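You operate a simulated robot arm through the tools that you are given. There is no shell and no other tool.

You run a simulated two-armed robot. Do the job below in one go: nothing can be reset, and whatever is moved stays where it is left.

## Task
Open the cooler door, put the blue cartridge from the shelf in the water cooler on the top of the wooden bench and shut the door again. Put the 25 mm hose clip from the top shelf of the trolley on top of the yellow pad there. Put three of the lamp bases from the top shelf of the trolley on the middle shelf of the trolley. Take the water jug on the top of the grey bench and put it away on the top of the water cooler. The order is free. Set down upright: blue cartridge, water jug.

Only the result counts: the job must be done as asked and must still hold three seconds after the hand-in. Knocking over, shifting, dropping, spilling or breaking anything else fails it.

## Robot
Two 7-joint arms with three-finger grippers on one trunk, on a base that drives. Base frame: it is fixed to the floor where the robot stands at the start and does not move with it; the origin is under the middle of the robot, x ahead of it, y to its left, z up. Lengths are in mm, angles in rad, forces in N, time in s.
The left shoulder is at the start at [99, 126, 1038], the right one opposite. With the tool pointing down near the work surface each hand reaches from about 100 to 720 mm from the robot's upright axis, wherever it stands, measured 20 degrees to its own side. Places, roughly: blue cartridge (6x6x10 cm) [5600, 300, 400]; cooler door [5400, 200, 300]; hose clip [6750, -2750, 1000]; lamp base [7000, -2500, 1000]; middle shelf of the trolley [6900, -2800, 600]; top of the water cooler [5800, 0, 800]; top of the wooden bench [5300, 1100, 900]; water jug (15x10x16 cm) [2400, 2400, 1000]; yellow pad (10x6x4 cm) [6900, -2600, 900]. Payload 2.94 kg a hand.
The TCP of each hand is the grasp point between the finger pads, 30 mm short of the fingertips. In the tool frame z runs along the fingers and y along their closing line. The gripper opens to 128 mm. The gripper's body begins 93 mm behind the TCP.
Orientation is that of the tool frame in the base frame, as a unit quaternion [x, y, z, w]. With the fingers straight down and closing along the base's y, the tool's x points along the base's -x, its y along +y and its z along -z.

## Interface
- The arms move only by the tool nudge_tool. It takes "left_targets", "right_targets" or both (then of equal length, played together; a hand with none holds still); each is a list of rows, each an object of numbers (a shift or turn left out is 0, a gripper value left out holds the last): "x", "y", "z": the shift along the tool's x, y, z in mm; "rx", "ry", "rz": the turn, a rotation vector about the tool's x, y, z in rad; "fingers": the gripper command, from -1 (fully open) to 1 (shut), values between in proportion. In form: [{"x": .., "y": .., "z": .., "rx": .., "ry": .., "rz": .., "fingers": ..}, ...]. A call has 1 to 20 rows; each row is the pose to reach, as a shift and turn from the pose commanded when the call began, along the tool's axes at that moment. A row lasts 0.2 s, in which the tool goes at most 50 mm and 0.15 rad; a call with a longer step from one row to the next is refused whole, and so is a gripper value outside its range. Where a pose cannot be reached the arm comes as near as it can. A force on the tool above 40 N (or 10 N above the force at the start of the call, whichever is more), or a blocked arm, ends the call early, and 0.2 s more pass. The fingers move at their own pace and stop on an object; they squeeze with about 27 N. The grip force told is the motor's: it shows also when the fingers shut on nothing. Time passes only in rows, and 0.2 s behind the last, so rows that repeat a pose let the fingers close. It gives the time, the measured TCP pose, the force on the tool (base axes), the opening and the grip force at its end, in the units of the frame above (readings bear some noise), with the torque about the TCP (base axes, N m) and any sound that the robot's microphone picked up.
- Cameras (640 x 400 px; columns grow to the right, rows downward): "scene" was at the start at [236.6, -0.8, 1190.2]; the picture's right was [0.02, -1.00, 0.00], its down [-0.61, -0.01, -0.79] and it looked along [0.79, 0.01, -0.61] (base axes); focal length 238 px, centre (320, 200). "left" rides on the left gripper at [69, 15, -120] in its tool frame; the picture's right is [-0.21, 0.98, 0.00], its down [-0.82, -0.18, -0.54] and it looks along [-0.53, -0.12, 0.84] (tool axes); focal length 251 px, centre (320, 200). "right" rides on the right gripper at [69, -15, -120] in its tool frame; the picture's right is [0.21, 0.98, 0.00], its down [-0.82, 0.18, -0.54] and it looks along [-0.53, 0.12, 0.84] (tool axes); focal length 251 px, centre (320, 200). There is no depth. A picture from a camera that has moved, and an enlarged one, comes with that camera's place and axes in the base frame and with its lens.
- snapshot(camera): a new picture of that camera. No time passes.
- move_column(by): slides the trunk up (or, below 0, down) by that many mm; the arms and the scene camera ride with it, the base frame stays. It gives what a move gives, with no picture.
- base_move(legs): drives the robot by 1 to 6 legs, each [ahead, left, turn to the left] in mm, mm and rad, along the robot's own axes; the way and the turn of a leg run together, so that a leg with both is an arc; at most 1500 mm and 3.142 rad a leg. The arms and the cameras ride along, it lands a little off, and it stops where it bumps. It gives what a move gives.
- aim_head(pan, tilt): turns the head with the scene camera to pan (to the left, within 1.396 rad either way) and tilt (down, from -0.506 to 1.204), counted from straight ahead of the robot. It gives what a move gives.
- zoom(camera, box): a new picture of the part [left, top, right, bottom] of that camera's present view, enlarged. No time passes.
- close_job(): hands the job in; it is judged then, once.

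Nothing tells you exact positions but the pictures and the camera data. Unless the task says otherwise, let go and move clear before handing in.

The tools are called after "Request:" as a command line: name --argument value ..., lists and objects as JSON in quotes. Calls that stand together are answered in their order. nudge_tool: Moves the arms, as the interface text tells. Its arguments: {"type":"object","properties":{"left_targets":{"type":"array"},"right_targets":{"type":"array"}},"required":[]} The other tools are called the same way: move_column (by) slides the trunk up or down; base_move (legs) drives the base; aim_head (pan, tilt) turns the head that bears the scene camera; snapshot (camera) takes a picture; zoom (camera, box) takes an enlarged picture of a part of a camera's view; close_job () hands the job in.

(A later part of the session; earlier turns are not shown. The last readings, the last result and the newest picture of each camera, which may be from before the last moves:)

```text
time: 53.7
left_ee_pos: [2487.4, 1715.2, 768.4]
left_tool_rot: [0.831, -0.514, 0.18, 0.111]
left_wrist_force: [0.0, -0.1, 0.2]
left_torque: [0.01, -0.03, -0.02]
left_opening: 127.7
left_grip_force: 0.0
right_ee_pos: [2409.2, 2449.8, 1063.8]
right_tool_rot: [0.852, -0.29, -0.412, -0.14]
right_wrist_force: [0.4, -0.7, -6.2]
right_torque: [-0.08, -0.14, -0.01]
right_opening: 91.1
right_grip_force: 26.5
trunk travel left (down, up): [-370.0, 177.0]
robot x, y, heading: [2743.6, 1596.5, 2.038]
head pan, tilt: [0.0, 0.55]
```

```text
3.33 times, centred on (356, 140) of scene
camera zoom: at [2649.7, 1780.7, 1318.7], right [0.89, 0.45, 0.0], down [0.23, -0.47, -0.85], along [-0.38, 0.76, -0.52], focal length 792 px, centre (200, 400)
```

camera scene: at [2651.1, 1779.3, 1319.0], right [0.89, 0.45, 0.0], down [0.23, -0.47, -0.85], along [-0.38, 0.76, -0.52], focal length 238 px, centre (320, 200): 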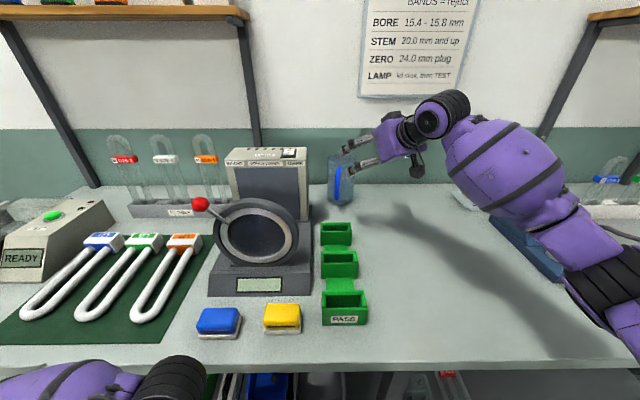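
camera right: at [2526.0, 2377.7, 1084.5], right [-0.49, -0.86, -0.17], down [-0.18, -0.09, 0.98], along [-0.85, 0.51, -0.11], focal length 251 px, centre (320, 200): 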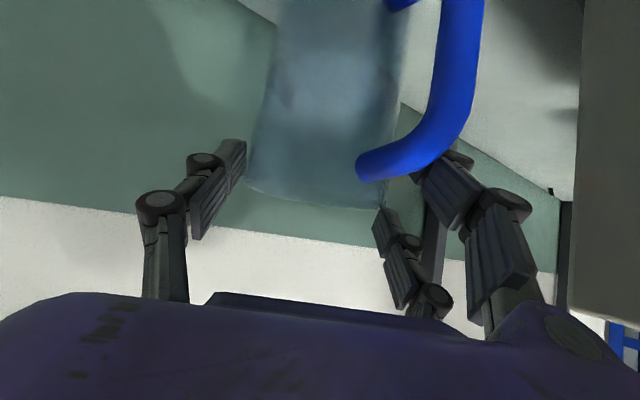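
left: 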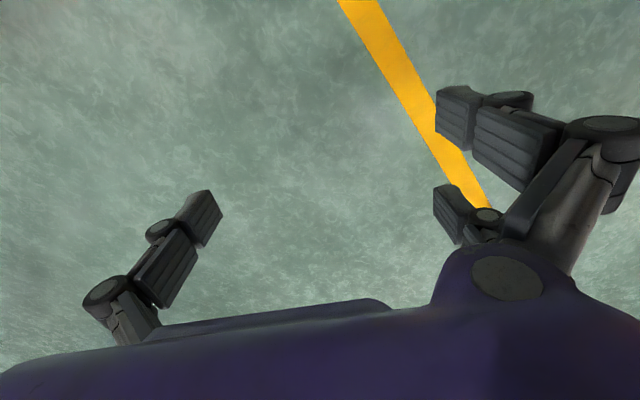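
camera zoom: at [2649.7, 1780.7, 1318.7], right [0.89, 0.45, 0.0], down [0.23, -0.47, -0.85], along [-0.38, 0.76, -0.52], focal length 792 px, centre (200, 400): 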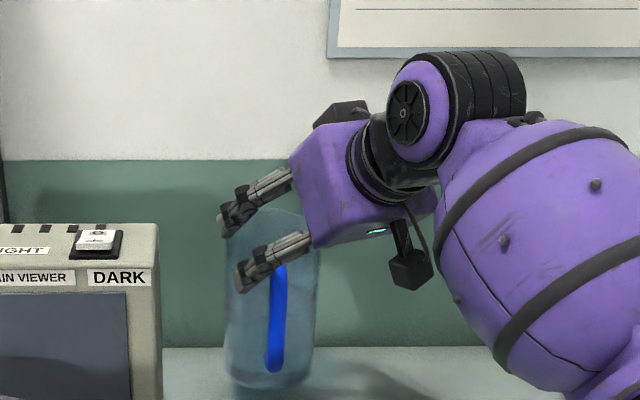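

The jug lifted, but it seems to have slipped ~25 mm in the fingers. I'll hold still briefly and check whether it keeps slipping while it is still close above the bench.

Request:
nudge_tool --right_targets '[{"fingers": 1}, {"fingers": 1}, {"fingers": 1}, {"fingers": 1}, {"fingers": 1}]'

Request:
snapshot --camera "right"

Request:
zoom --camera "scene" --box '[260, 100, 452, 220]'

```text
time: 54.9
left_ee_pos: [2488.1, 1714.9, 768.8]
left_tool_rot: [0.832, -0.513, 0.181, 0.111]
left_wrist_force: [-0.5, 1.1, -0.9]
left_torque: [-0.03, 0.0, -0.03]
left_opening: 127.9
left_grip_force: 0.1
right_ee_pos: [2408.2, 2450.2, 1065.7]
right_tool_rot: [0.853, -0.29, -0.412, -0.14]
right_wrist_force: [-0.7, 0.3, -6.3]
right_torque: [-0.07, -0.1, 0.0]
right_opening: 91.2
right_grip_force: 26.8
trunk travel left (down, up): [-370.0, 177.0]
robot x, y, heading: [2740.8, 1599.8, 2.035]
head pan, tilt: [0.0, 0.55]
```

```text
taken
camera right: at [2525.9, 2377.5, 1084.9], right [-0.49, -0.86, -0.17], down [-0.18, -0.09, 0.98], along [-0.85, 0.51, -0.11], focal length 251 px, centre (320, 200)
```

right: 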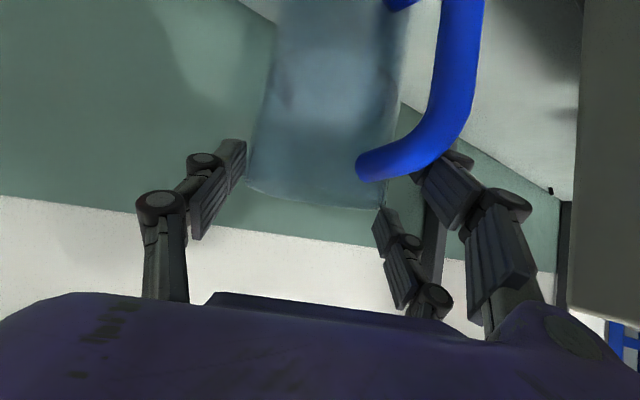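

```text
3.33 times, centred on (356, 160) of scene
camera zoom: at [2649.8, 1780.4, 1318.8], right [0.89, 0.45, 0.0], down [0.23, -0.47, -0.85], along [-0.38, 0.76, -0.52], focal length 792 px, centre (200, 333)
```

zoom: 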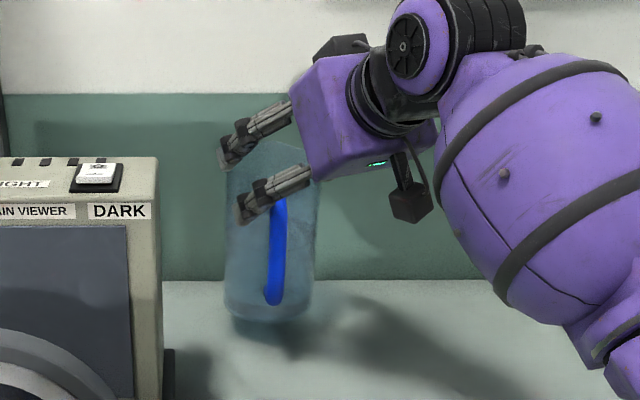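

No further slip, but the hold is now close to the rim, so I'll set the jug back down and regrasp lower with a smaller yaw so that the handle sits between the fingers. Lowering now.

Request:
nudge_tool --right_targets '[{"x": 6.3, "z": 5}, {"x": 12.5, "z": 10}, {"x": 18.8, "z": 15}, {"x": 22, "z": 17.4}, {"x": 25.1, "z": 19.9}, {"x": 25.1, "z": 19.9}]'

Request:
zoom --camera "scene" --box '[260, 100, 452, 220]'

```text
time: 56.3
left_ee_pos: [2489.5, 1715.5, 768.4]
left_tool_rot: [0.831, -0.514, 0.181, 0.112]
left_wrist_force: [0.6, -0.5, 0.1]
left_torque: [0.0, 0.01, -0.01]
left_opening: 128.1
left_grip_force: 0.1
right_ee_pos: [2408.0, 2450.0, 1035.0]
right_tool_rot: [0.852, -0.289, -0.413, -0.142]
right_wrist_force: [1.3, 0.5, 0.7]
right_torque: [0.01, -0.19, 0.03]
right_opening: 91.1
right_grip_force: 27.1
trunk travel left (down, up): [-370.0, 177.0]
robot x, y, heading: [2744.6, 1597.9, 2.033]
head pan, tilt: [0.0, 0.55]
```

```text
3.33 times, centred on (356, 160) of scene
camera zoom: at [2650.1, 1779.8, 1319.0], right [0.89, 0.45, 0.0], down [0.23, -0.47, -0.85], along [-0.38, 0.76, -0.52], focal length 792 px, centre (200, 333)
```

zoom: 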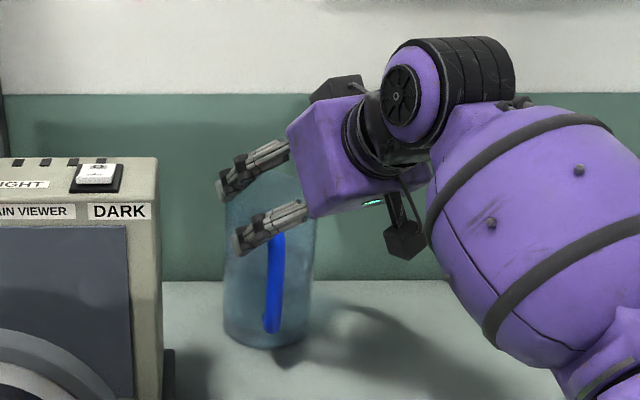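

The jug rests on the bench again (no load in the hand). Opening and backing off along the tool axis.

Request:
nudge_tool --right_targets '[{"fingers": -0.5}, {"fingers": -0.65}, {"fingers": -0.8}, {"fingers": -0.8, "z": -25}, {"z": -60}, {"z": -100}, {"z": -120}, {"z": -120}]'

Request:
snapshot --camera "right"

Request:
zoom --camera "scene" --box '[260, 100, 452, 220]'

```text
time: 58.1
left_ee_pos: [2489.0, 1715.5, 767.9]
left_tool_rot: [0.831, -0.514, 0.18, 0.111]
left_wrist_force: [0.3, 0.3, -0.3]
left_torque: [-0.01, -0.03, 0.06]
left_opening: 128.1
left_grip_force: 0.0
right_ee_pos: [2481.3, 2391.0, 1107.1]
right_tool_rot: [0.852, -0.29, -0.413, -0.141]
right_wrist_force: [0.8, -0.3, -0.7]
right_torque: [-0.06, 0.01, 0.0]
right_opening: 115.3
right_grip_force: 0.2
trunk travel left (down, up): [-370.0, 177.0]
robot x, y, heading: [2745.5, 1593.3, 2.035]
head pan, tilt: [0.0, 0.55]
```

```text
taken
camera right: at [2599.7, 2318.3, 1127.5], right [-0.49, -0.86, -0.17], down [-0.18, -0.09, 0.98], along [-0.85, 0.51, -0.11], focal length 251 px, centre (320, 200)
```

right: 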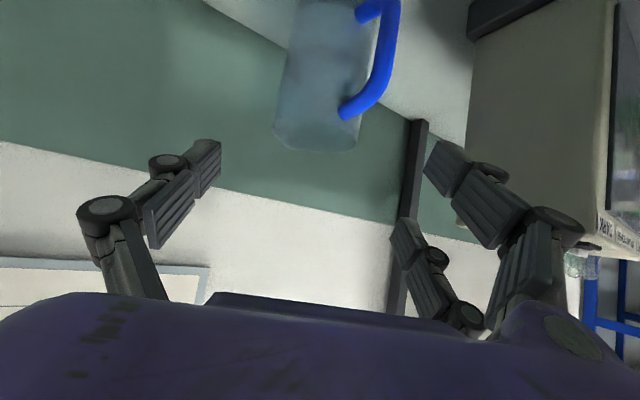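

```text
3.33 times, centred on (356, 160) of scene
camera zoom: at [2649.9, 1779.7, 1318.9], right [0.89, 0.45, 0.0], down [0.23, -0.47, -0.85], along [-0.38, 0.76, -0.52], focal length 792 px, centre (200, 333)
```

zoom: 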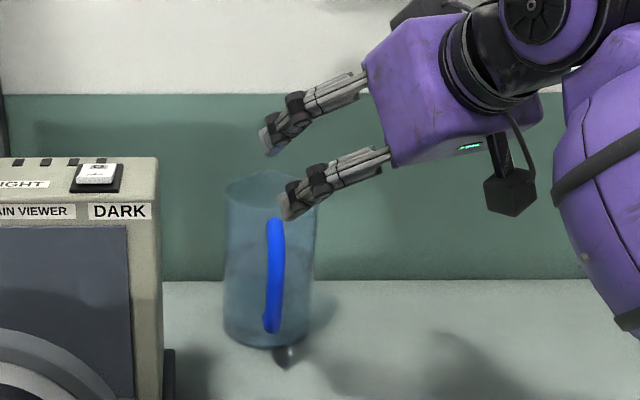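

Jug still stands at ≈(2392, 2458). I reposition: yaw reduced to ~0.1 and a lower pre-approach point, fingers open to 115 mm.

Request:
nudge_tool --right_targets '[{"x": 12, "y": 13, "z": 13, "rx": 0.09, "rz": 0.072}, {"x": 24, "y": 26, "z": 26, "rx": 0.18, "rz": 0.143}, {"x": 35.5, "y": 39.5, "z": 38.9, "rx": 0.271, "rz": 0.215}, {"x": 35.5, "y": 39.5, "z": 38.9, "rx": 0.271, "rz": 0.215}]'

Request:
snapshot --camera "right"

Request:
zoom --camera "scene" --box '[260, 100, 452, 220]'

```text
time: 59.1
left_ee_pos: [2489.1, 1715.0, 768.2]
left_tool_rot: [0.831, -0.514, 0.181, 0.111]
left_wrist_force: [0.0, 0.3, 0.0]
left_torque: [0.03, 0.06, 0.01]
left_opening: 127.9
left_grip_force: 0.1
right_ee_pos: [2453.4, 2367.3, 1055.2]
right_tool_rot: [0.789, -0.433, -0.383, -0.21]
right_wrist_force: [-1.1, 0.5, -0.1]
right_torque: [0.01, 0.02, 0.03]
right_opening: 115.1
right_grip_force: 0.1
trunk travel left (down, up): [-370.0, 177.0]
robot x, y, heading: [2746.9, 1596.9, 2.033]
head pan, tilt: [0.0, 0.55]
```

```text
taken
camera right: at [2539.3, 2257.2, 1075.4], right [-0.75, -0.64, -0.17], down [-0.2, -0.03, 0.98], along [-0.63, 0.77, -0.11], focal length 251 px, centre (320, 200)
```

right: 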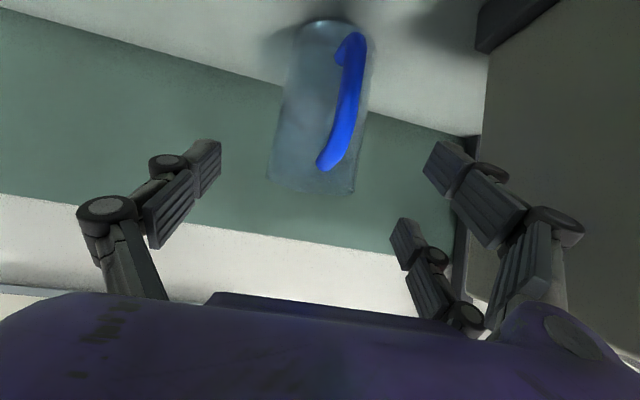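

```text
3.33 times, centred on (356, 160) of scene
camera zoom: at [2650.7, 1779.8, 1319.0], right [0.89, 0.45, 0.0], down [0.23, -0.47, -0.85], along [-0.38, 0.76, -0.52], focal length 792 px, centre (200, 333)
```

zoom: 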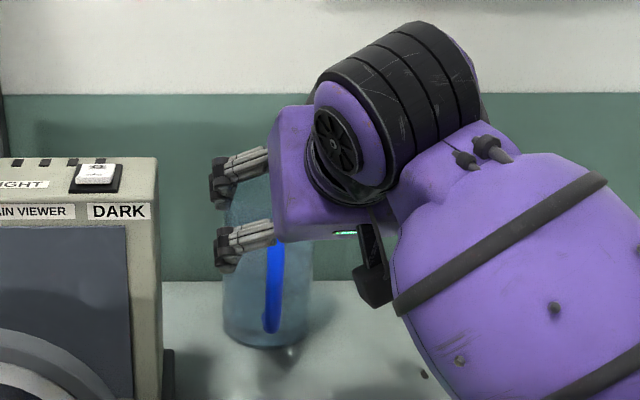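

Alignment is good (jug 4 mm to the left of centre). Advancing 130 mm to the lower grasp.

Request:
nudge_tool --right_targets '[{"y": 4, "z": 20}, {"y": 4, "z": 40}, {"y": 4, "z": 60}, {"y": 4, "z": 80}, {"y": 4, "z": 100}, {"y": 4, "z": 115}, {"y": 4, "z": 130}, {"y": 4, "z": 130}]'

Request:
snapshot --camera "right"

Request:
zoom --camera "scene" --box '[260, 100, 452, 220]'

```text
time: 60.9
left_ee_pos: [2488.7, 1715.9, 769.3]
left_tool_rot: [0.831, -0.513, 0.181, 0.112]
left_wrist_force: [0.3, 0.1, 0.1]
left_torque: [0.03, 0.01, 0.01]
left_opening: 127.7
left_grip_force: 0.0
right_ee_pos: [2393.4, 2448.9, 976.6]
right_tool_rot: [0.79, -0.432, -0.382, -0.21]
right_wrist_force: [0.6, 0.7, 0.6]
right_torque: [-0.01, 0.02, 0.0]
right_opening: 115.2
right_grip_force: 0.1
trunk travel left (down, up): [-370.0, 177.0]
robot x, y, heading: [2740.5, 1596.1, 2.035]
head pan, tilt: [0.0, 0.55]
```

```text
taken
camera right: at [2480.4, 2341.0, 994.2], right [-0.75, -0.64, -0.17], down [-0.2, -0.03, 0.98], along [-0.63, 0.77, -0.11], focal length 251 px, centre (320, 200)
```

right: 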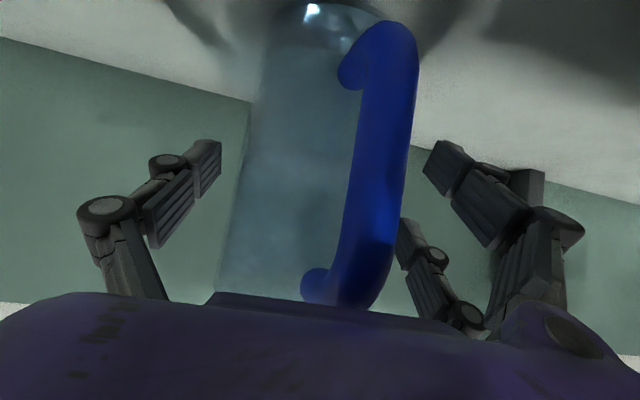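

```text
3.33 times, centred on (356, 160) of scene
camera zoom: at [2650.3, 1779.5, 1319.0], right [0.89, 0.45, 0.0], down [0.23, -0.47, -0.85], along [-0.38, 0.76, -0.52], focal length 792 px, centre (200, 333)
```

zoom: 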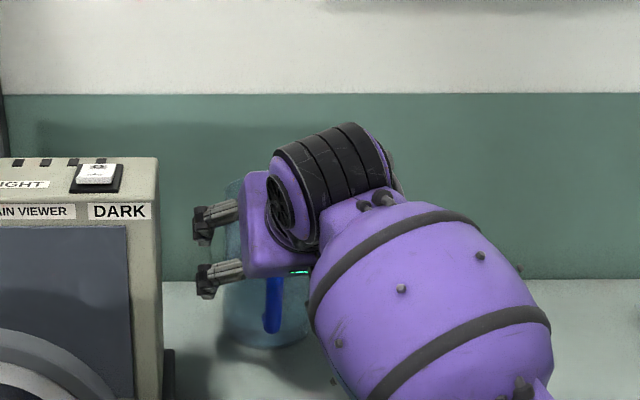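

Fingers straddle the jug centred with no contact. Closing now.

Request:
nudge_tool --right_targets '[{"fingers": -0.7}, {"fingers": -0.6}, {"fingers": -0.5}, {"fingers": -0.4}, {"fingers": 0.2}, {"fingers": 1}, {"fingers": 1}, {"fingers": 1}]'

Request:
nudge_tool --right_targets '[{"x": -2.3, "z": -1.9}, {"x": -4.7, "z": -3.7}, {"x": -7.8, "z": -6.2}, {"x": -11.7, "z": -9.3}, {"x": -15.7, "z": -12.4}, {"x": -19.6, "z": -15.5}, {"x": -23.5, "z": -18.6}, {"x": -23.5, "z": -18.6}]'

Request:
snapshot --camera "right"

Request:
zoom --camera "scene" --box '[260, 100, 452, 220]'

```text
time: 62.7
left_ee_pos: [2489.8, 1715.6, 768.2]
left_tool_rot: [0.831, -0.514, 0.181, 0.111]
left_wrist_force: [0.0, -0.4, 0.2]
left_torque: [0.01, 0.04, 0.01]
left_opening: 128.3
left_grip_force: 0.1
right_ee_pos: [2394.2, 2449.1, 974.6]
right_tool_rot: [0.789, -0.432, -0.383, -0.211]
right_wrist_force: [2.3, 1.4, 2.6]
right_torque: [0.48, -0.35, -0.1]
right_opening: 92.4
right_grip_force: 26.6
trunk travel left (down, up): [-370.0, 177.0]
robot x, y, heading: [2741.7, 1595.0, 2.034]
head pan, tilt: [0.0, 0.55]
```

```text
time: 64.5
left_ee_pos: [2489.4, 1715.0, 768.1]
left_tool_rot: [0.831, -0.514, 0.18, 0.111]
left_wrist_force: [0.1, -0.3, 0.1]
left_torque: [-0.02, -0.02, 0.01]
left_opening: 128.2
left_grip_force: 0.0
right_ee_pos: [2393.8, 2450.3, 1003.7]
right_tool_rot: [0.79, -0.432, -0.382, -0.209]
right_wrist_force: [0.4, 0.1, -6.4]
right_torque: [-0.09, -0.05, 0.0]
right_opening: 91.9
right_grip_force: 26.8
trunk travel left (down, up): [-370.0, 177.0]
robot x, y, heading: [2742.2, 1595.1, 2.036]
head pan, tilt: [0.0, 0.55]
```

```text
taken
camera right: at [2480.2, 2341.5, 1024.1], right [-0.75, -0.64, -0.17], down [-0.2, -0.03, 0.98], along [-0.63, 0.77, -0.11], focal length 251 px, centre (320, 200)
```

right: 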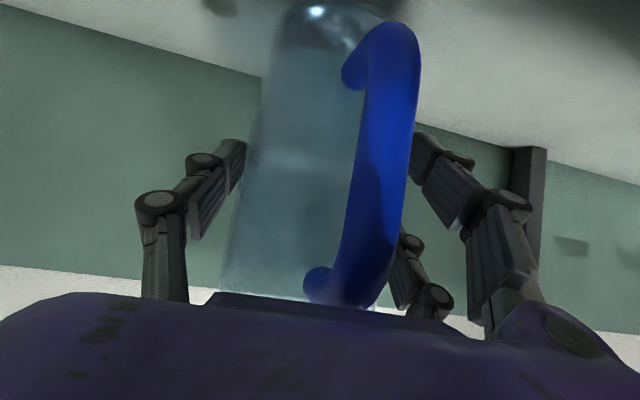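

```text
3.33 times, centred on (356, 160) of scene
camera zoom: at [2649.7, 1780.4, 1318.8], right [0.89, 0.45, 0.0], down [0.23, -0.47, -0.85], along [-0.38, 0.76, -0.52], focal length 792 px, centre (200, 333)
```

zoom: 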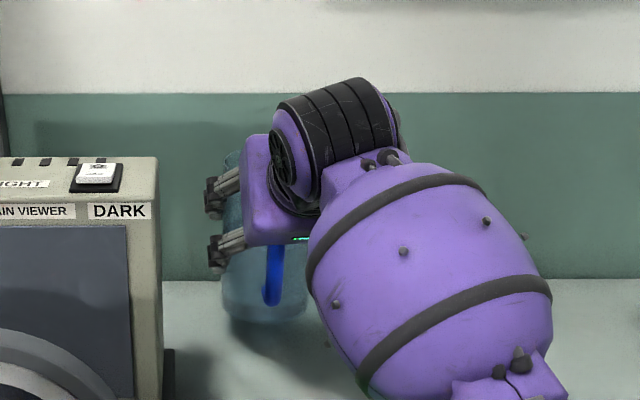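

No slip this time. I lift another 80 mm slowly.

Request:
nudge_tool --right_targets '[{"x": -3.1, "z": -2.5}, {"x": -7.8, "z": -6.2}, {"x": -14.1, "z": -11.2}, {"x": -20.4, "z": -16.2}, {"x": -26.6, "z": -21.2}, {"x": -32.9, "z": -26.1}, {"x": -39.2, "z": -31.1}, {"x": -45.4, "z": -36.1}, {"x": -51.7, "z": -41}, {"x": -58, "z": -46}, {"x": -62.6, "z": -49.8}, {"x": -64, "z": -51}, {"x": -64, "z": -51}]'

Request:
snapshot --camera "right"

Request:
snapshot --camera "scene"

```text
time: 67.3
left_ee_pos: [2490.4, 1714.9, 767.6]
left_tool_rot: [0.832, -0.513, 0.18, 0.111]
left_wrist_force: [0.2, -0.7, -0.1]
left_torque: [0.0, 0.01, 0.0]
left_opening: 127.6
left_grip_force: 0.0
right_ee_pos: [2394.3, 2449.5, 1085.7]
right_tool_rot: [0.789, -0.432, -0.382, -0.21]
right_wrist_force: [0.8, -0.1, -6.0]
right_torque: [-0.1, -0.09, 0.0]
right_opening: 91.8
right_grip_force: 26.8
trunk travel left (down, up): [-370.0, 177.0]
robot x, y, heading: [2742.7, 1594.4, 2.034]
head pan, tilt: [0.0, 0.55]
```

```text
taken
camera right: at [2480.5, 2341.3, 1105.9], right [-0.75, -0.64, -0.17], down [-0.2, -0.03, 0.98], along [-0.63, 0.77, -0.11], focal length 251 px, centre (320, 200)
```

right: 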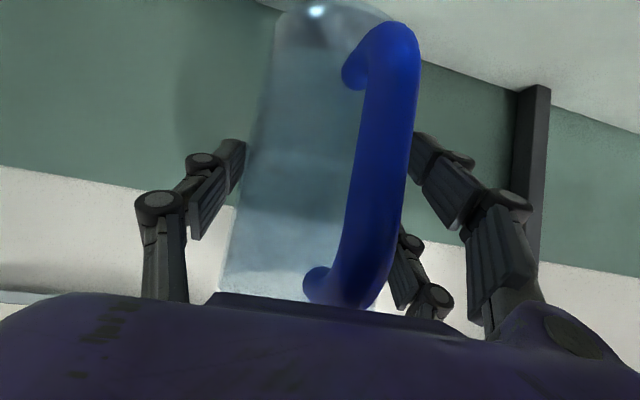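

```text
taken
camera scene: at [2649.8, 1780.4, 1318.8], right [0.89, 0.45, 0.0], down [0.23, -0.47, -0.85], along [-0.38, 0.76, -0.52], focal length 238 px, centre (320, 200)
```

scene: 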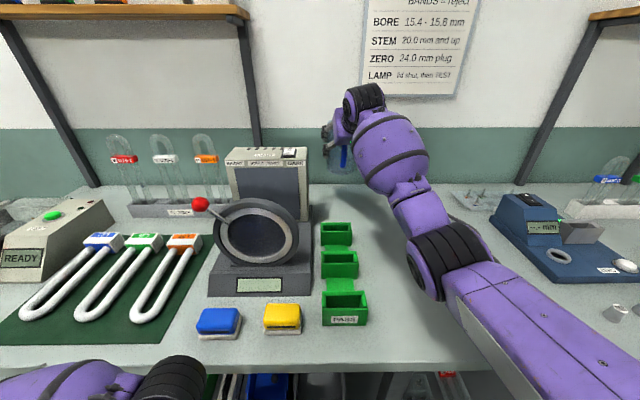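

Jug is held well. I back away from the bench 300 mm and check the grip, then more.

Request:
base_move --legs '[[-250, 0, 0]]'

Request:
snapshot --camera "right"

```text
time: 69.1
left_ee_pos: [2599.9, 1492.1, 768.2]
left_tool_rot: [0.831, -0.513, 0.181, 0.112]
left_wrist_force: [-0.3, -0.5, 0.5]
left_torque: [0.04, 0.02, 0.0]
left_opening: 128.1
left_grip_force: 0.0
right_ee_pos: [2505.0, 2227.6, 1086.4]
right_tool_rot: [0.789, -0.432, -0.383, -0.209]
right_wrist_force: [0.3, 0.2, -6.3]
right_torque: [-0.1, -0.03, -0.05]
right_opening: 92.0
right_grip_force: 26.4
trunk travel left (down, up): [-370.0, 177.0]
robot x, y, heading: [2855.8, 1371.9, 2.037]
head pan, tilt: [0.0, 0.55]
```

```text
taken
camera right: at [2592.2, 2119.0, 1105.9], right [-0.75, -0.64, -0.17], down [-0.2, -0.03, 0.98], along [-0.63, 0.77, -0.11], focal length 251 px, centre (320, 200)
```

right: 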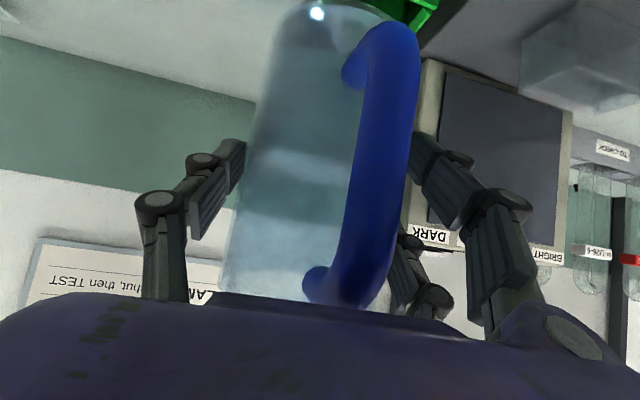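

Grip is stable. I back away further, then pull the jug in nearer to me.

Request:
base_move --legs '[[-450, 0, 0]]'

Request:
nudge_tool --right_targets '[{"x": 5, "z": -6}, {"x": 11, "z": -14}, {"x": 19, "z": -24}, {"x": 28, "z": -35}, {"x": 37, "z": -47}, {"x": 47, "z": -59}, {"x": 56, "z": -71}, {"x": 65, "z": -82}, {"x": 75, "z": -94}, {"x": 84, "z": -106}, {"x": 93, "z": -117}, {"x": 103, "z": -129}, {"x": 112, "z": -141}, {"x": 121, "z": -153}, {"x": 131, "z": -165}, {"x": 139, "z": -175}, {"x": 146, "z": -184}, {"x": 151, "z": -190}, {"x": 154, "z": -194}, {"x": 155, "z": -195}]'

Request:
snapshot --camera "right"

```text
time: 71.8
left_ee_pos: [2802.7, 1091.9, 767.8]
left_tool_rot: [0.831, -0.515, 0.18, 0.112]
left_wrist_force: [0.2, -0.4, -0.3]
left_torque: [0.02, -0.02, 0.0]
left_opening: 127.9
left_grip_force: 0.0
right_ee_pos: [2709.6, 1825.3, 1085.9]
right_tool_rot: [0.788, -0.435, -0.381, -0.211]
right_wrist_force: [-0.3, 0.5, -5.2]
right_torque: [-0.07, -0.06, 0.0]
right_opening: 91.6
right_grip_force: 26.8
trunk travel left (down, up): [-370.0, 177.0]
robot x, y, heading: [3054.2, 969.5, 2.03]
head pan, tilt: [0.0, 0.55]
```

```text
time: 76.0
left_ee_pos: [2802.1, 1092.8, 768.4]
left_tool_rot: [0.83, -0.516, 0.181, 0.111]
left_wrist_force: [-0.4, 0.1, 0.1]
left_torque: [0.02, 0.01, 0.05]
left_opening: 128.0
left_grip_force: 0.0
right_ee_pos: [2841.9, 1615.6, 1085.7]
right_tool_rot: [0.789, -0.434, -0.382, -0.21]
right_wrist_force: [0.6, 0.6, -6.0]
right_torque: [-0.11, -0.06, 0.0]
right_opening: 91.3
right_grip_force: 27.4
trunk travel left (down, up): [-370.0, 177.0]
robot x, y, heading: [3056.0, 971.4, 2.03]
head pan, tilt: [0.0, 0.55]
```

```text
taken
camera right: at [2928.8, 1507.3, 1105.1], right [-0.75, -0.64, -0.17], down [-0.2, -0.02, 0.98], along [-0.63, 0.77, -0.11], focal length 251 px, centre (320, 200)
```

right: 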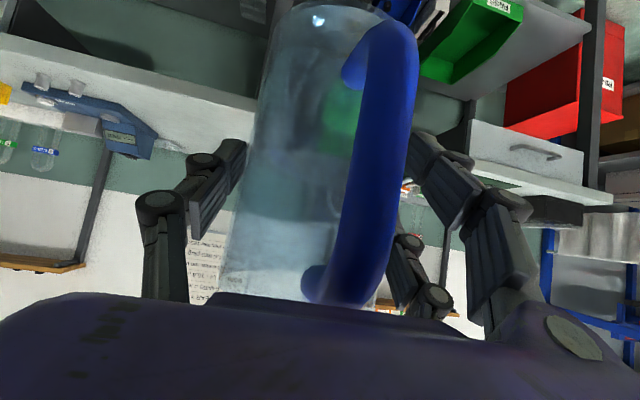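

Grip stays firm. Now I turn right to face the far wall with the cooler and look.

Request:
base_move --legs '[[0, 0, -1.57]]'

Request:
aim_head --pan -0.3 --tilt 0.25

Request:
snapshot --camera "scene"

Request:
snapshot --camera "right"

```text
time: 80.2
left_ee_pos: [3176.1, 1224.7, 768.4]
left_tool_rot: [-0.225, 0.951, -0.048, -0.207]
left_wrist_force: [-0.1, 0.0, -0.4]
left_torque: [0.03, 0.02, -0.01]
left_opening: 128.3
left_grip_force: 0.1
right_ee_pos: [3700.0, 1185.3, 1085.8]
right_tool_rot: [-0.253, 0.864, 0.122, 0.418]
right_wrist_force: [0.1, -0.4, -6.1]
right_torque: [-0.07, 0.1, -0.02]
right_opening: 91.4
right_grip_force: 27.0
trunk travel left (down, up): [-370.0, 177.0]
robot x, y, heading: [3054.3, 972.9, 0.465]
head pan, tilt: [0.0, 0.55]
```

```text
time: 81.0
left_ee_pos: [3176.0, 1223.6, 769.8]
left_tool_rot: [-0.225, 0.951, -0.049, -0.207]
left_wrist_force: [-0.5, 0.3, 0.0]
left_torque: [0.04, 0.01, 0.02]
left_opening: 128.3
left_grip_force: 0.0
right_ee_pos: [3700.0, 1184.8, 1084.1]
right_tool_rot: [-0.253, 0.864, 0.122, 0.418]
right_wrist_force: [-0.2, 0.4, -5.7]
right_torque: [-0.06, 0.12, 0.02]
right_opening: 91.6
right_grip_force: 27.6
trunk travel left (down, up): [-370.0, 177.0]
robot x, y, heading: [3054.6, 970.3, 0.465]
head pan, tilt: [-0.3, 0.25]
```

```text
taken
camera scene: at [3255.0, 1037.5, 1346.4], right [0.16, -0.99, 0.0], down [-0.24, -0.04, -0.97], along [0.96, 0.16, -0.25], focal length 238 px, centre (320, 200)
```

scene: 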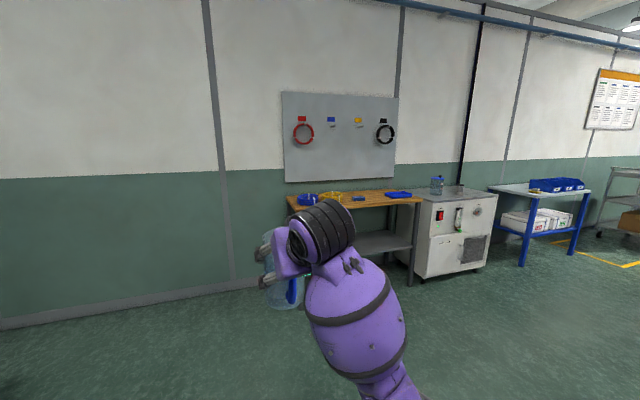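

```text
taken
camera right: at [3592.6, 1098.3, 1104.9], right [-0.64, 0.75, -0.17], down [-0.02, 0.2, 0.98], along [0.77, 0.63, -0.11], focal length 251 px, centre (320, 200)
```

right: 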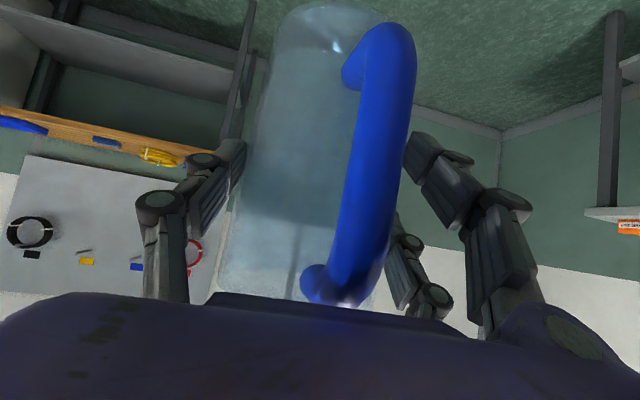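

I see the cooler, blue table and, at the far right by the wall, the trolley. Let me pan right to check the floor I'm about to cross.

Request:
aim_head --pan -1.1 --tilt 0.35

Request:
snapshot --camera "scene"

```text
time: 82.2
left_ee_pos: [3174.9, 1225.3, 768.3]
left_tool_rot: [-0.225, 0.951, -0.049, -0.207]
left_wrist_force: [0.5, -0.2, 0.4]
left_torque: [-0.01, 0.0, 0.0]
left_opening: 127.8
left_grip_force: 0.1
right_ee_pos: [3700.0, 1185.4, 1085.8]
right_tool_rot: [-0.252, 0.864, 0.121, 0.418]
right_wrist_force: [0.4, -0.2, -5.7]
right_torque: [-0.05, 0.1, 0.0]
right_opening: 91.3
right_grip_force: 26.9
trunk travel left (down, up): [-370.0, 177.0]
robot x, y, heading: [3054.5, 967.5, 0.468]
head pan, tilt: [-1.1, 0.351]
```

```text
taken
camera scene: at [3237.9, 967.0, 1337.1], right [-0.59, -0.81, 0.0], down [-0.28, 0.2, -0.94], along [0.76, -0.56, -0.34], focal length 238 px, centre (320, 200)
```

scene: 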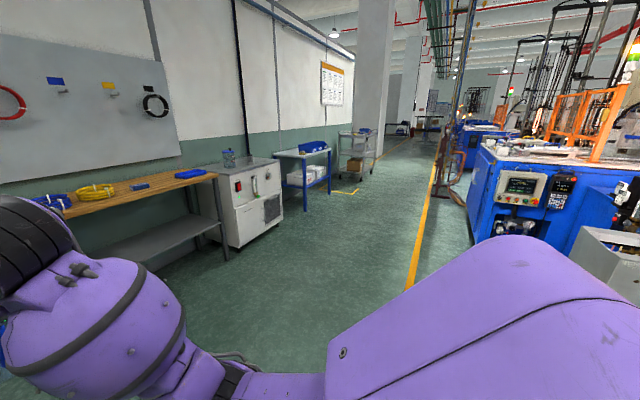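

A clear corridor runs along the wall past the cooler and blue table to the trolley. I'll drive to a stand in front of the cooler, about 1.1 m away.

Request:
base_move --legs '[[700, 0, 0], [0, -950, 0], [0, -950, 0]]'

Request:
aim_head --pan 0 --tilt 0.45

Request:
snapshot --camera "scene"

Request:
snapshot --camera "right"

```text
time: 102.5
left_ee_pos: [4642.7, -167.3, 769.3]
left_tool_rot: [-0.218, 0.953, -0.047, -0.207]
left_wrist_force: [0.3, 0.1, 0.1]
left_torque: [-0.01, 0.02, 0.04]
left_opening: 128.1
left_grip_force: 0.0
right_ee_pos: [5167.4, -214.5, 1084.7]
right_tool_rot: [-0.246, 0.866, 0.118, 0.419]
right_wrist_force: [-0.2, -0.2, -6.5]
right_torque: [-0.07, 0.07, 0.01]
right_opening: 90.9
right_grip_force: 27.0
trunk travel left (down, up): [-370.0, 177.0]
robot x, y, heading: [4517.4, -420.9, 0.449]
head pan, tilt: [-1.1, 0.351]
```

```text
time: 103.9
left_ee_pos: [4643.0, -167.5, 769.5]
left_tool_rot: [-0.217, 0.953, -0.047, -0.207]
left_wrist_force: [0.1, 0.4, 0.0]
left_torque: [-0.04, -0.01, -0.01]
left_opening: 128.0
left_grip_force: 0.1
right_ee_pos: [5167.7, -213.9, 1084.2]
right_tool_rot: [-0.245, 0.866, 0.118, 0.419]
right_wrist_force: [-0.4, -0.1, -5.8]
right_torque: [-0.08, 0.1, 0.0]
right_opening: 91.2
right_grip_force: 27.1
trunk travel left (down, up): [-370.0, 177.0]
robot x, y, heading: [4520.3, -420.6, 0.446]
head pan, tilt: [0.0, 0.45]
```

```text
taken
camera scene: at [4710.1, -329.8, 1327.9], right [0.43, -0.9, 0.0], down [-0.39, -0.19, -0.9], along [0.81, 0.39, -0.44], focal length 238 px, centre (320, 200)
```

scene: 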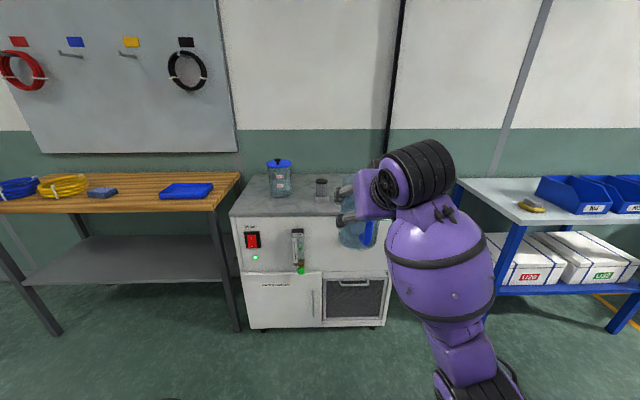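

```text
taken
camera right: at [5058.1, -299.9, 1104.9], right [-0.63, 0.76, -0.17], down [-0.02, 0.2, 0.98], along [0.78, 0.62, -0.11], focal length 251 px, centre (320, 200)
```

right: 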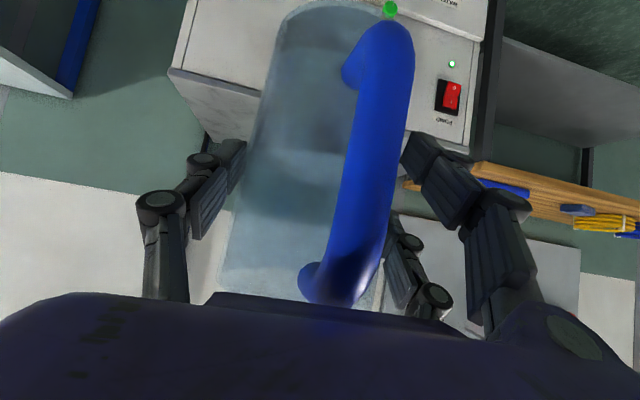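

The cooler top (z≈800) holds a lidded container left and a glass in the middle; its right part is free. I drive 400 mm ahead and 100 mm right so that I can set the jug there.

Request:
base_move --legs '[[400, -110, 0]]'

Request:
aim_head --pan 0.1 --tilt 0.7

Request:
snapshot --camera "scene"

Request:
snapshot --camera "left"

```text
time: 106.5
left_ee_pos: [5051.4, -91.1, 769.5]
left_tool_rot: [-0.22, 0.952, -0.047, -0.206]
left_wrist_force: [-0.3, 0.2, 0.1]
left_torque: [0.0, 0.04, -0.02]
left_opening: 128.2
left_grip_force: 0.1
right_ee_pos: [5573.4, -134.8, 1086.2]
right_tool_rot: [-0.249, 0.866, 0.12, 0.418]
right_wrist_force: [0.9, 0.6, -5.6]
right_torque: [-0.05, 0.09, 0.0]
right_opening: 90.7
right_grip_force: 27.0
trunk travel left (down, up): [-370.0, 177.0]
robot x, y, heading: [4923.2, -345.0, 0.454]
head pan, tilt: [0.0, 0.45]
```

```text
time: 107.2
left_ee_pos: [5050.1, -91.2, 768.5]
left_tool_rot: [-0.22, 0.952, -0.048, -0.207]
left_wrist_force: [-0.2, 0.2, -0.2]
left_torque: [-0.02, 0.03, 0.03]
left_opening: 128.0
left_grip_force: 0.0
right_ee_pos: [5573.7, -134.2, 1084.5]
right_tool_rot: [-0.248, 0.865, 0.119, 0.419]
right_wrist_force: [0.5, -0.2, -5.9]
right_torque: [-0.09, 0.06, 0.02]
right_opening: 91.0
right_grip_force: 27.1
trunk travel left (down, up): [-370.0, 177.0]
robot x, y, heading: [4924.7, -346.1, 0.452]
head pan, tilt: [0.099, 0.7]
```

```text
taken
camera scene: at [5108.0, -248.7, 1305.8], right [0.53, -0.85, 0.0], down [-0.55, -0.34, -0.77], along [0.65, 0.4, -0.64], focal length 238 px, centre (320, 200)
```

scene: 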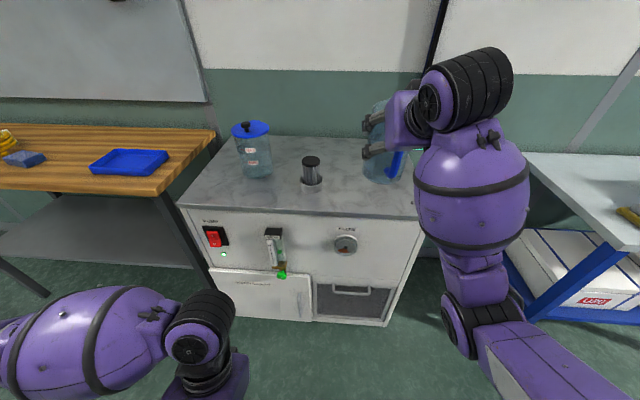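

```text
taken
camera left: at [5032.1, -82.1, 906.7], right [-0.25, 0.96, -0.09], down [0.95, 0.26, 0.15], along [0.17, -0.05, -0.98], focal length 251 px, centre (320, 200)
```

left: 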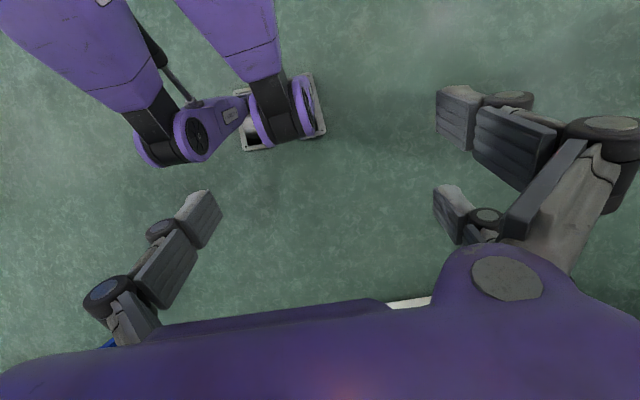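

The cooler's top front edge runs from ≈(5363,437) to (5698,−224); the glass stands at ≈(5701,150). I'll set the jug at about (5777,−4). First I drive another 120 mm closer.

Request:
base_move --legs '[[120, 0, 0.02]]'

Request:
snapshot --camera "scene"

Request:
snapshot --camera "right"

```text
time: 108.5
left_ee_pos: [5152.8, -35.5, 768.7]
left_tool_rot: [-0.229, 0.95, -0.05, -0.207]
left_wrist_force: [0.4, 0.3, -0.5]
left_torque: [-0.03, 0.05, -0.01]
left_opening: 128.2
left_grip_force: 0.0
right_ee_pos: [5677.4, -67.5, 1083.6]
right_tool_rot: [-0.257, 0.863, 0.123, 0.416]
right_wrist_force: [0.0, -0.4, -6.6]
right_torque: [-0.05, 0.09, 0.0]
right_opening: 91.0
right_grip_force: 27.0
trunk travel left (down, up): [-370.0, 177.0]
robot x, y, heading: [5037.4, -292.4, 0.478]
head pan, tilt: [0.099, 0.7]
```

```text
taken
camera scene: at [5213.4, -191.4, 1305.6], right [0.54, -0.84, 0.0], down [-0.54, -0.35, -0.76], along [0.64, 0.41, -0.64], focal length 238 px, centre (320, 200)
```

scene: 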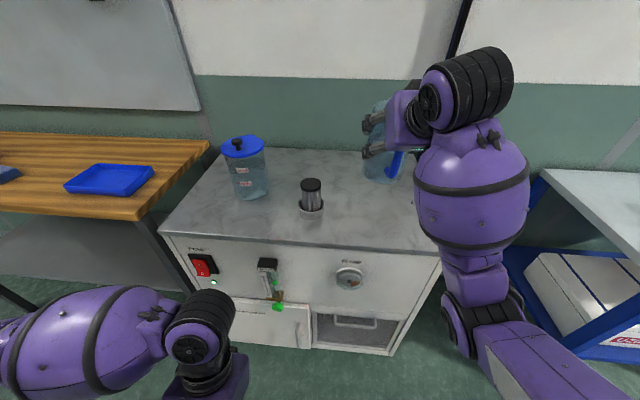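

```text
taken
camera right: at [5571.0, -157.4, 1104.7], right [-0.65, 0.74, -0.17], down [-0.03, 0.2, 0.98], along [0.76, 0.64, -0.11], focal length 251 px, centre (320, 200)
```

right: 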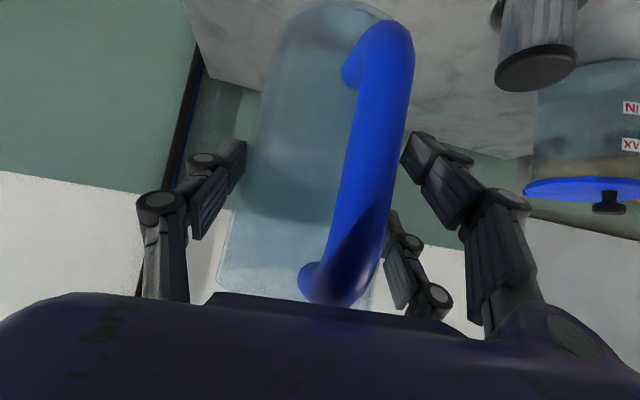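

Now I move the jug horizontally to above its place on the right part of the cooler top.

Request:
nudge_tool --right_targets '[{"x": -3, "z": 4}, {"x": -9, "z": 11}, {"x": -17, "z": 21}, {"x": -25, "z": 31}, {"x": -33, "z": 41}, {"x": -41, "z": 51}, {"x": -49, "z": 61}, {"x": -57, "z": 71}, {"x": -63, "z": 79}, {"x": -67, "y": -1, "z": 84}, {"x": -68.5, "y": -1, "z": 86}, {"x": -68.5, "y": -1, "z": 86}]'

Request:
nudge_tool --right_targets '[{"x": 3, "z": 2.4}, {"x": 9, "z": 7.2}, {"x": 18, "z": 14.3}, {"x": 28, "z": 22.3}, {"x": 38, "z": 30.2}, {"x": 48, "z": 38.2}, {"x": 58, "z": 46.2}, {"x": 68, "z": 54.1}, {"x": 78, "z": 62}, {"x": 87, "z": 69.2}, {"x": 95, "z": 75.6}, {"x": 102, "z": 81.2}, {"x": 107, "z": 85.1}, {"x": 109, "z": 86.7}, {"x": 109, "z": 86.7}]'

Request:
snapshot --camera "scene"

Request:
snapshot --camera "right"

```text
time: 111.1
left_ee_pos: [5152.1, -34.5, 768.6]
left_tool_rot: [-0.228, 0.95, -0.05, -0.206]
left_wrist_force: [1.1, 0.4, -0.2]
left_torque: [0.02, 0.03, -0.02]
left_opening: 128.1
left_grip_force: 0.0
right_ee_pos: [5769.3, -10.0, 1084.8]
right_tool_rot: [-0.257, 0.863, 0.123, 0.417]
right_wrist_force: [-0.4, -0.4, -5.5]
right_torque: [-0.08, 0.08, 0.0]
right_opening: 90.9
right_grip_force: 27.1
trunk travel left (down, up): [-370.0, 177.0]
robot x, y, heading: [5038.8, -291.0, 0.477]
head pan, tilt: [0.099, 0.7]
```

```text
time: 114.3
left_ee_pos: [5153.2, -35.4, 768.5]
left_tool_rot: [-0.228, 0.95, -0.049, -0.207]
left_wrist_force: [-0.1, 0.4, -0.1]
left_torque: [0.02, 0.0, -0.01]
left_opening: 128.0
left_grip_force: 0.1
right_ee_pos: [5769.4, -10.9, 945.8]
right_tool_rot: [-0.258, 0.863, 0.124, 0.416]
right_wrist_force: [0.4, 0.4, -6.5]
right_torque: [-0.06, 0.06, 0.01]
right_opening: 91.0
right_grip_force: 26.8
trunk travel left (down, up): [-370.0, 177.0]
robot x, y, heading: [5030.9, -288.9, 0.478]
head pan, tilt: [0.099, 0.7]
```

```text
taken
camera scene: at [5213.1, -191.6, 1305.7], right [0.54, -0.84, 0.0], down [-0.54, -0.35, -0.76], along [0.64, 0.41, -0.64], focal length 238 px, centre (320, 200)
```

scene: 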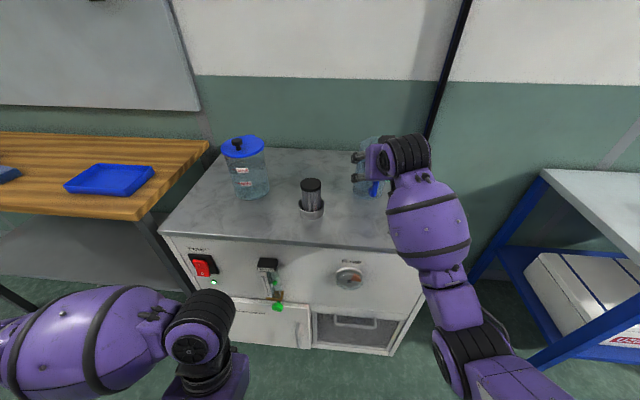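

```text
taken
camera right: at [5663.4, -98.7, 965.5], right [-0.65, 0.74, -0.17], down [-0.03, 0.2, 0.98], along [0.76, 0.64, -0.11], focal length 251 px, centre (320, 200)
```

right: 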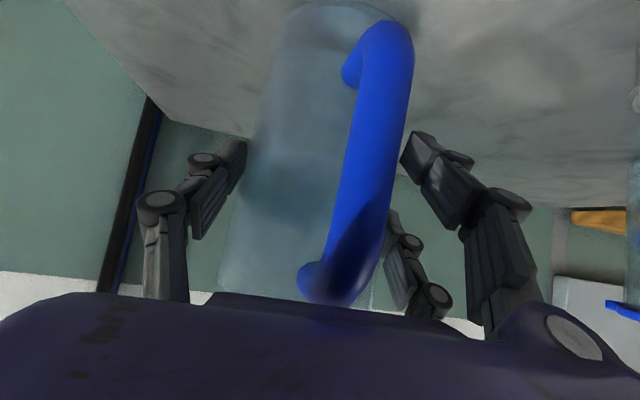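

Jug is above its place. Lowering further in small steps while watching the load.

Request:
nudge_tool --right_targets '[{"x": 3.1, "z": 2.5}, {"x": 6.2, "z": 5}, {"x": 9.4, "z": 7.5}, {"x": 12.5, "z": 9.9}, {"x": 15.6, "z": 12.4}, {"x": 18.8, "z": 14.9}, {"x": 21.9, "z": 17.4}, {"x": 25, "z": 19.9}, {"x": 25, "z": 19.9}]'

Request:
zoom --camera "scene" --box '[300, 110, 460, 210]'

```text
time: 116.3
left_ee_pos: [5150.6, -35.1, 769.6]
left_tool_rot: [-0.23, 0.95, -0.05, -0.205]
left_wrist_force: [0.4, -0.7, 0.2]
left_torque: [0.01, 0.01, -0.06]
left_opening: 127.8
left_grip_force: 0.2
right_ee_pos: [5767.4, -9.5, 916.0]
right_tool_rot: [-0.258, 0.862, 0.124, 0.418]
right_wrist_force: [-1.4, 1.8, 16.1]
right_torque: [0.06, -0.44, 0.1]
right_opening: 91.3
right_grip_force: 26.8
trunk travel left (down, up): [-370.0, 177.0]
robot x, y, heading: [5035.2, -288.4, 0.473]
head pan, tilt: [0.099, 0.7]
```

```text
4.00 times, centred on (380, 160) of scene
camera zoom: at [5210.6, -192.2, 1306.1], right [0.54, -0.84, 0.0], down [-0.54, -0.35, -0.77], along [0.64, 0.42, -0.64], focal length 950 px, centre (80, 360)
```

zoom: 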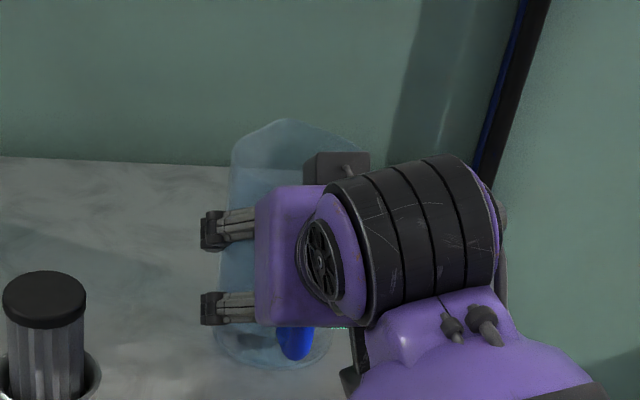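

The jug touched down (upward force now). I unload by raising 3 mm and then open the fingers.

Request:
nudge_tool --right_targets '[{"x": -2.3, "z": -1.9}, {"x": -2.3, "z": -1.9}, {"x": -2.3, "z": -1.9}]'

```text
time: 117.1
left_ee_pos: [5153.0, -35.7, 767.6]
left_tool_rot: [-0.229, 0.95, -0.05, -0.206]
left_wrist_force: [0.2, 0.0, 0.3]
left_torque: [0.01, 0.02, 0.02]
left_opening: 128.0
left_grip_force: 0.1
right_ee_pos: [5768.7, -10.4, 916.8]
right_tool_rot: [-0.257, 0.864, 0.123, 0.416]
right_wrist_force: [-2.6, 2.0, 2.2]
right_torque: [0.21, -0.22, 0.13]
right_opening: 91.3
right_grip_force: 27.0
trunk travel left (down, up): [-370.0, 177.0]
robot x, y, heading: [5037.5, -289.6, 0.47]
head pan, tilt: [0.099, 0.7]
```

Load is nearly nil, the jug rests on the cooler. Opening the fingers and backing off along the tool axis.

Request:
nudge_tool --right_targets '[{"fingers": -0.5}, {"fingers": -0.6}, {"fingers": -0.75}, {"fingers": -0.75}, {"fingers": -0.75, "z": -15}, {"z": -40}, {"z": -75}, {"z": -115}, {"z": -150}, {"z": -180}, {"z": -180}]'

Request:
snapshot --camera "right"

Request:
snapshot --camera "scene"

```text
time: 119.5
left_ee_pos: [5152.0, -35.9, 768.7]
left_tool_rot: [-0.228, 0.95, -0.049, -0.206]
left_wrist_force: [0.1, 0.3, -1.1]
left_torque: [-0.01, 0.0, 0.0]
left_opening: 127.9
left_grip_force: 0.0
right_ee_pos: [5651.1, -87.8, 1028.4]
right_tool_rot: [-0.257, 0.863, 0.124, 0.417]
right_wrist_force: [-0.3, 0.8, 0.0]
right_torque: [0.01, 0.03, -0.01]
right_opening: 111.8
right_grip_force: 0.0
trunk travel left (down, up): [-370.0, 177.0]
robot x, y, heading: [5033.0, -286.7, 0.473]
head pan, tilt: [0.099, 0.7]
```

```text
taken
camera right: at [5545.1, -175.8, 1048.8], right [-0.65, 0.74, -0.17], down [-0.03, 0.2, 0.98], along [0.76, 0.64, -0.11], focal length 251 px, centre (320, 200)
```

right: 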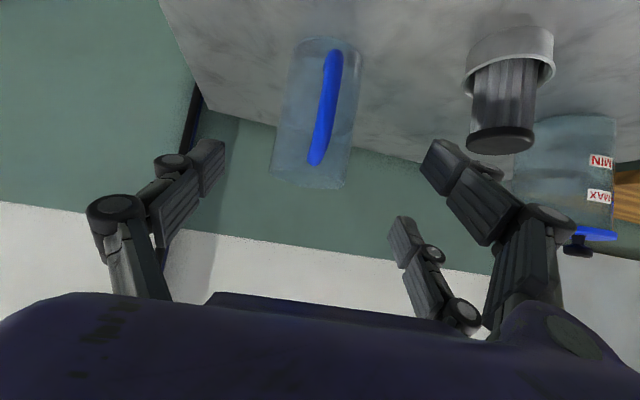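

```text
taken
camera scene: at [5212.8, -191.7, 1305.7], right [0.54, -0.84, 0.0], down [-0.54, -0.35, -0.76], along [0.64, 0.41, -0.64], focal length 238 px, centre (320, 200)
```

scene: 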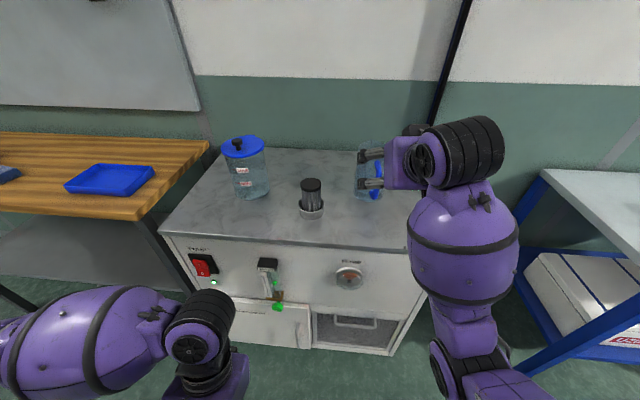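

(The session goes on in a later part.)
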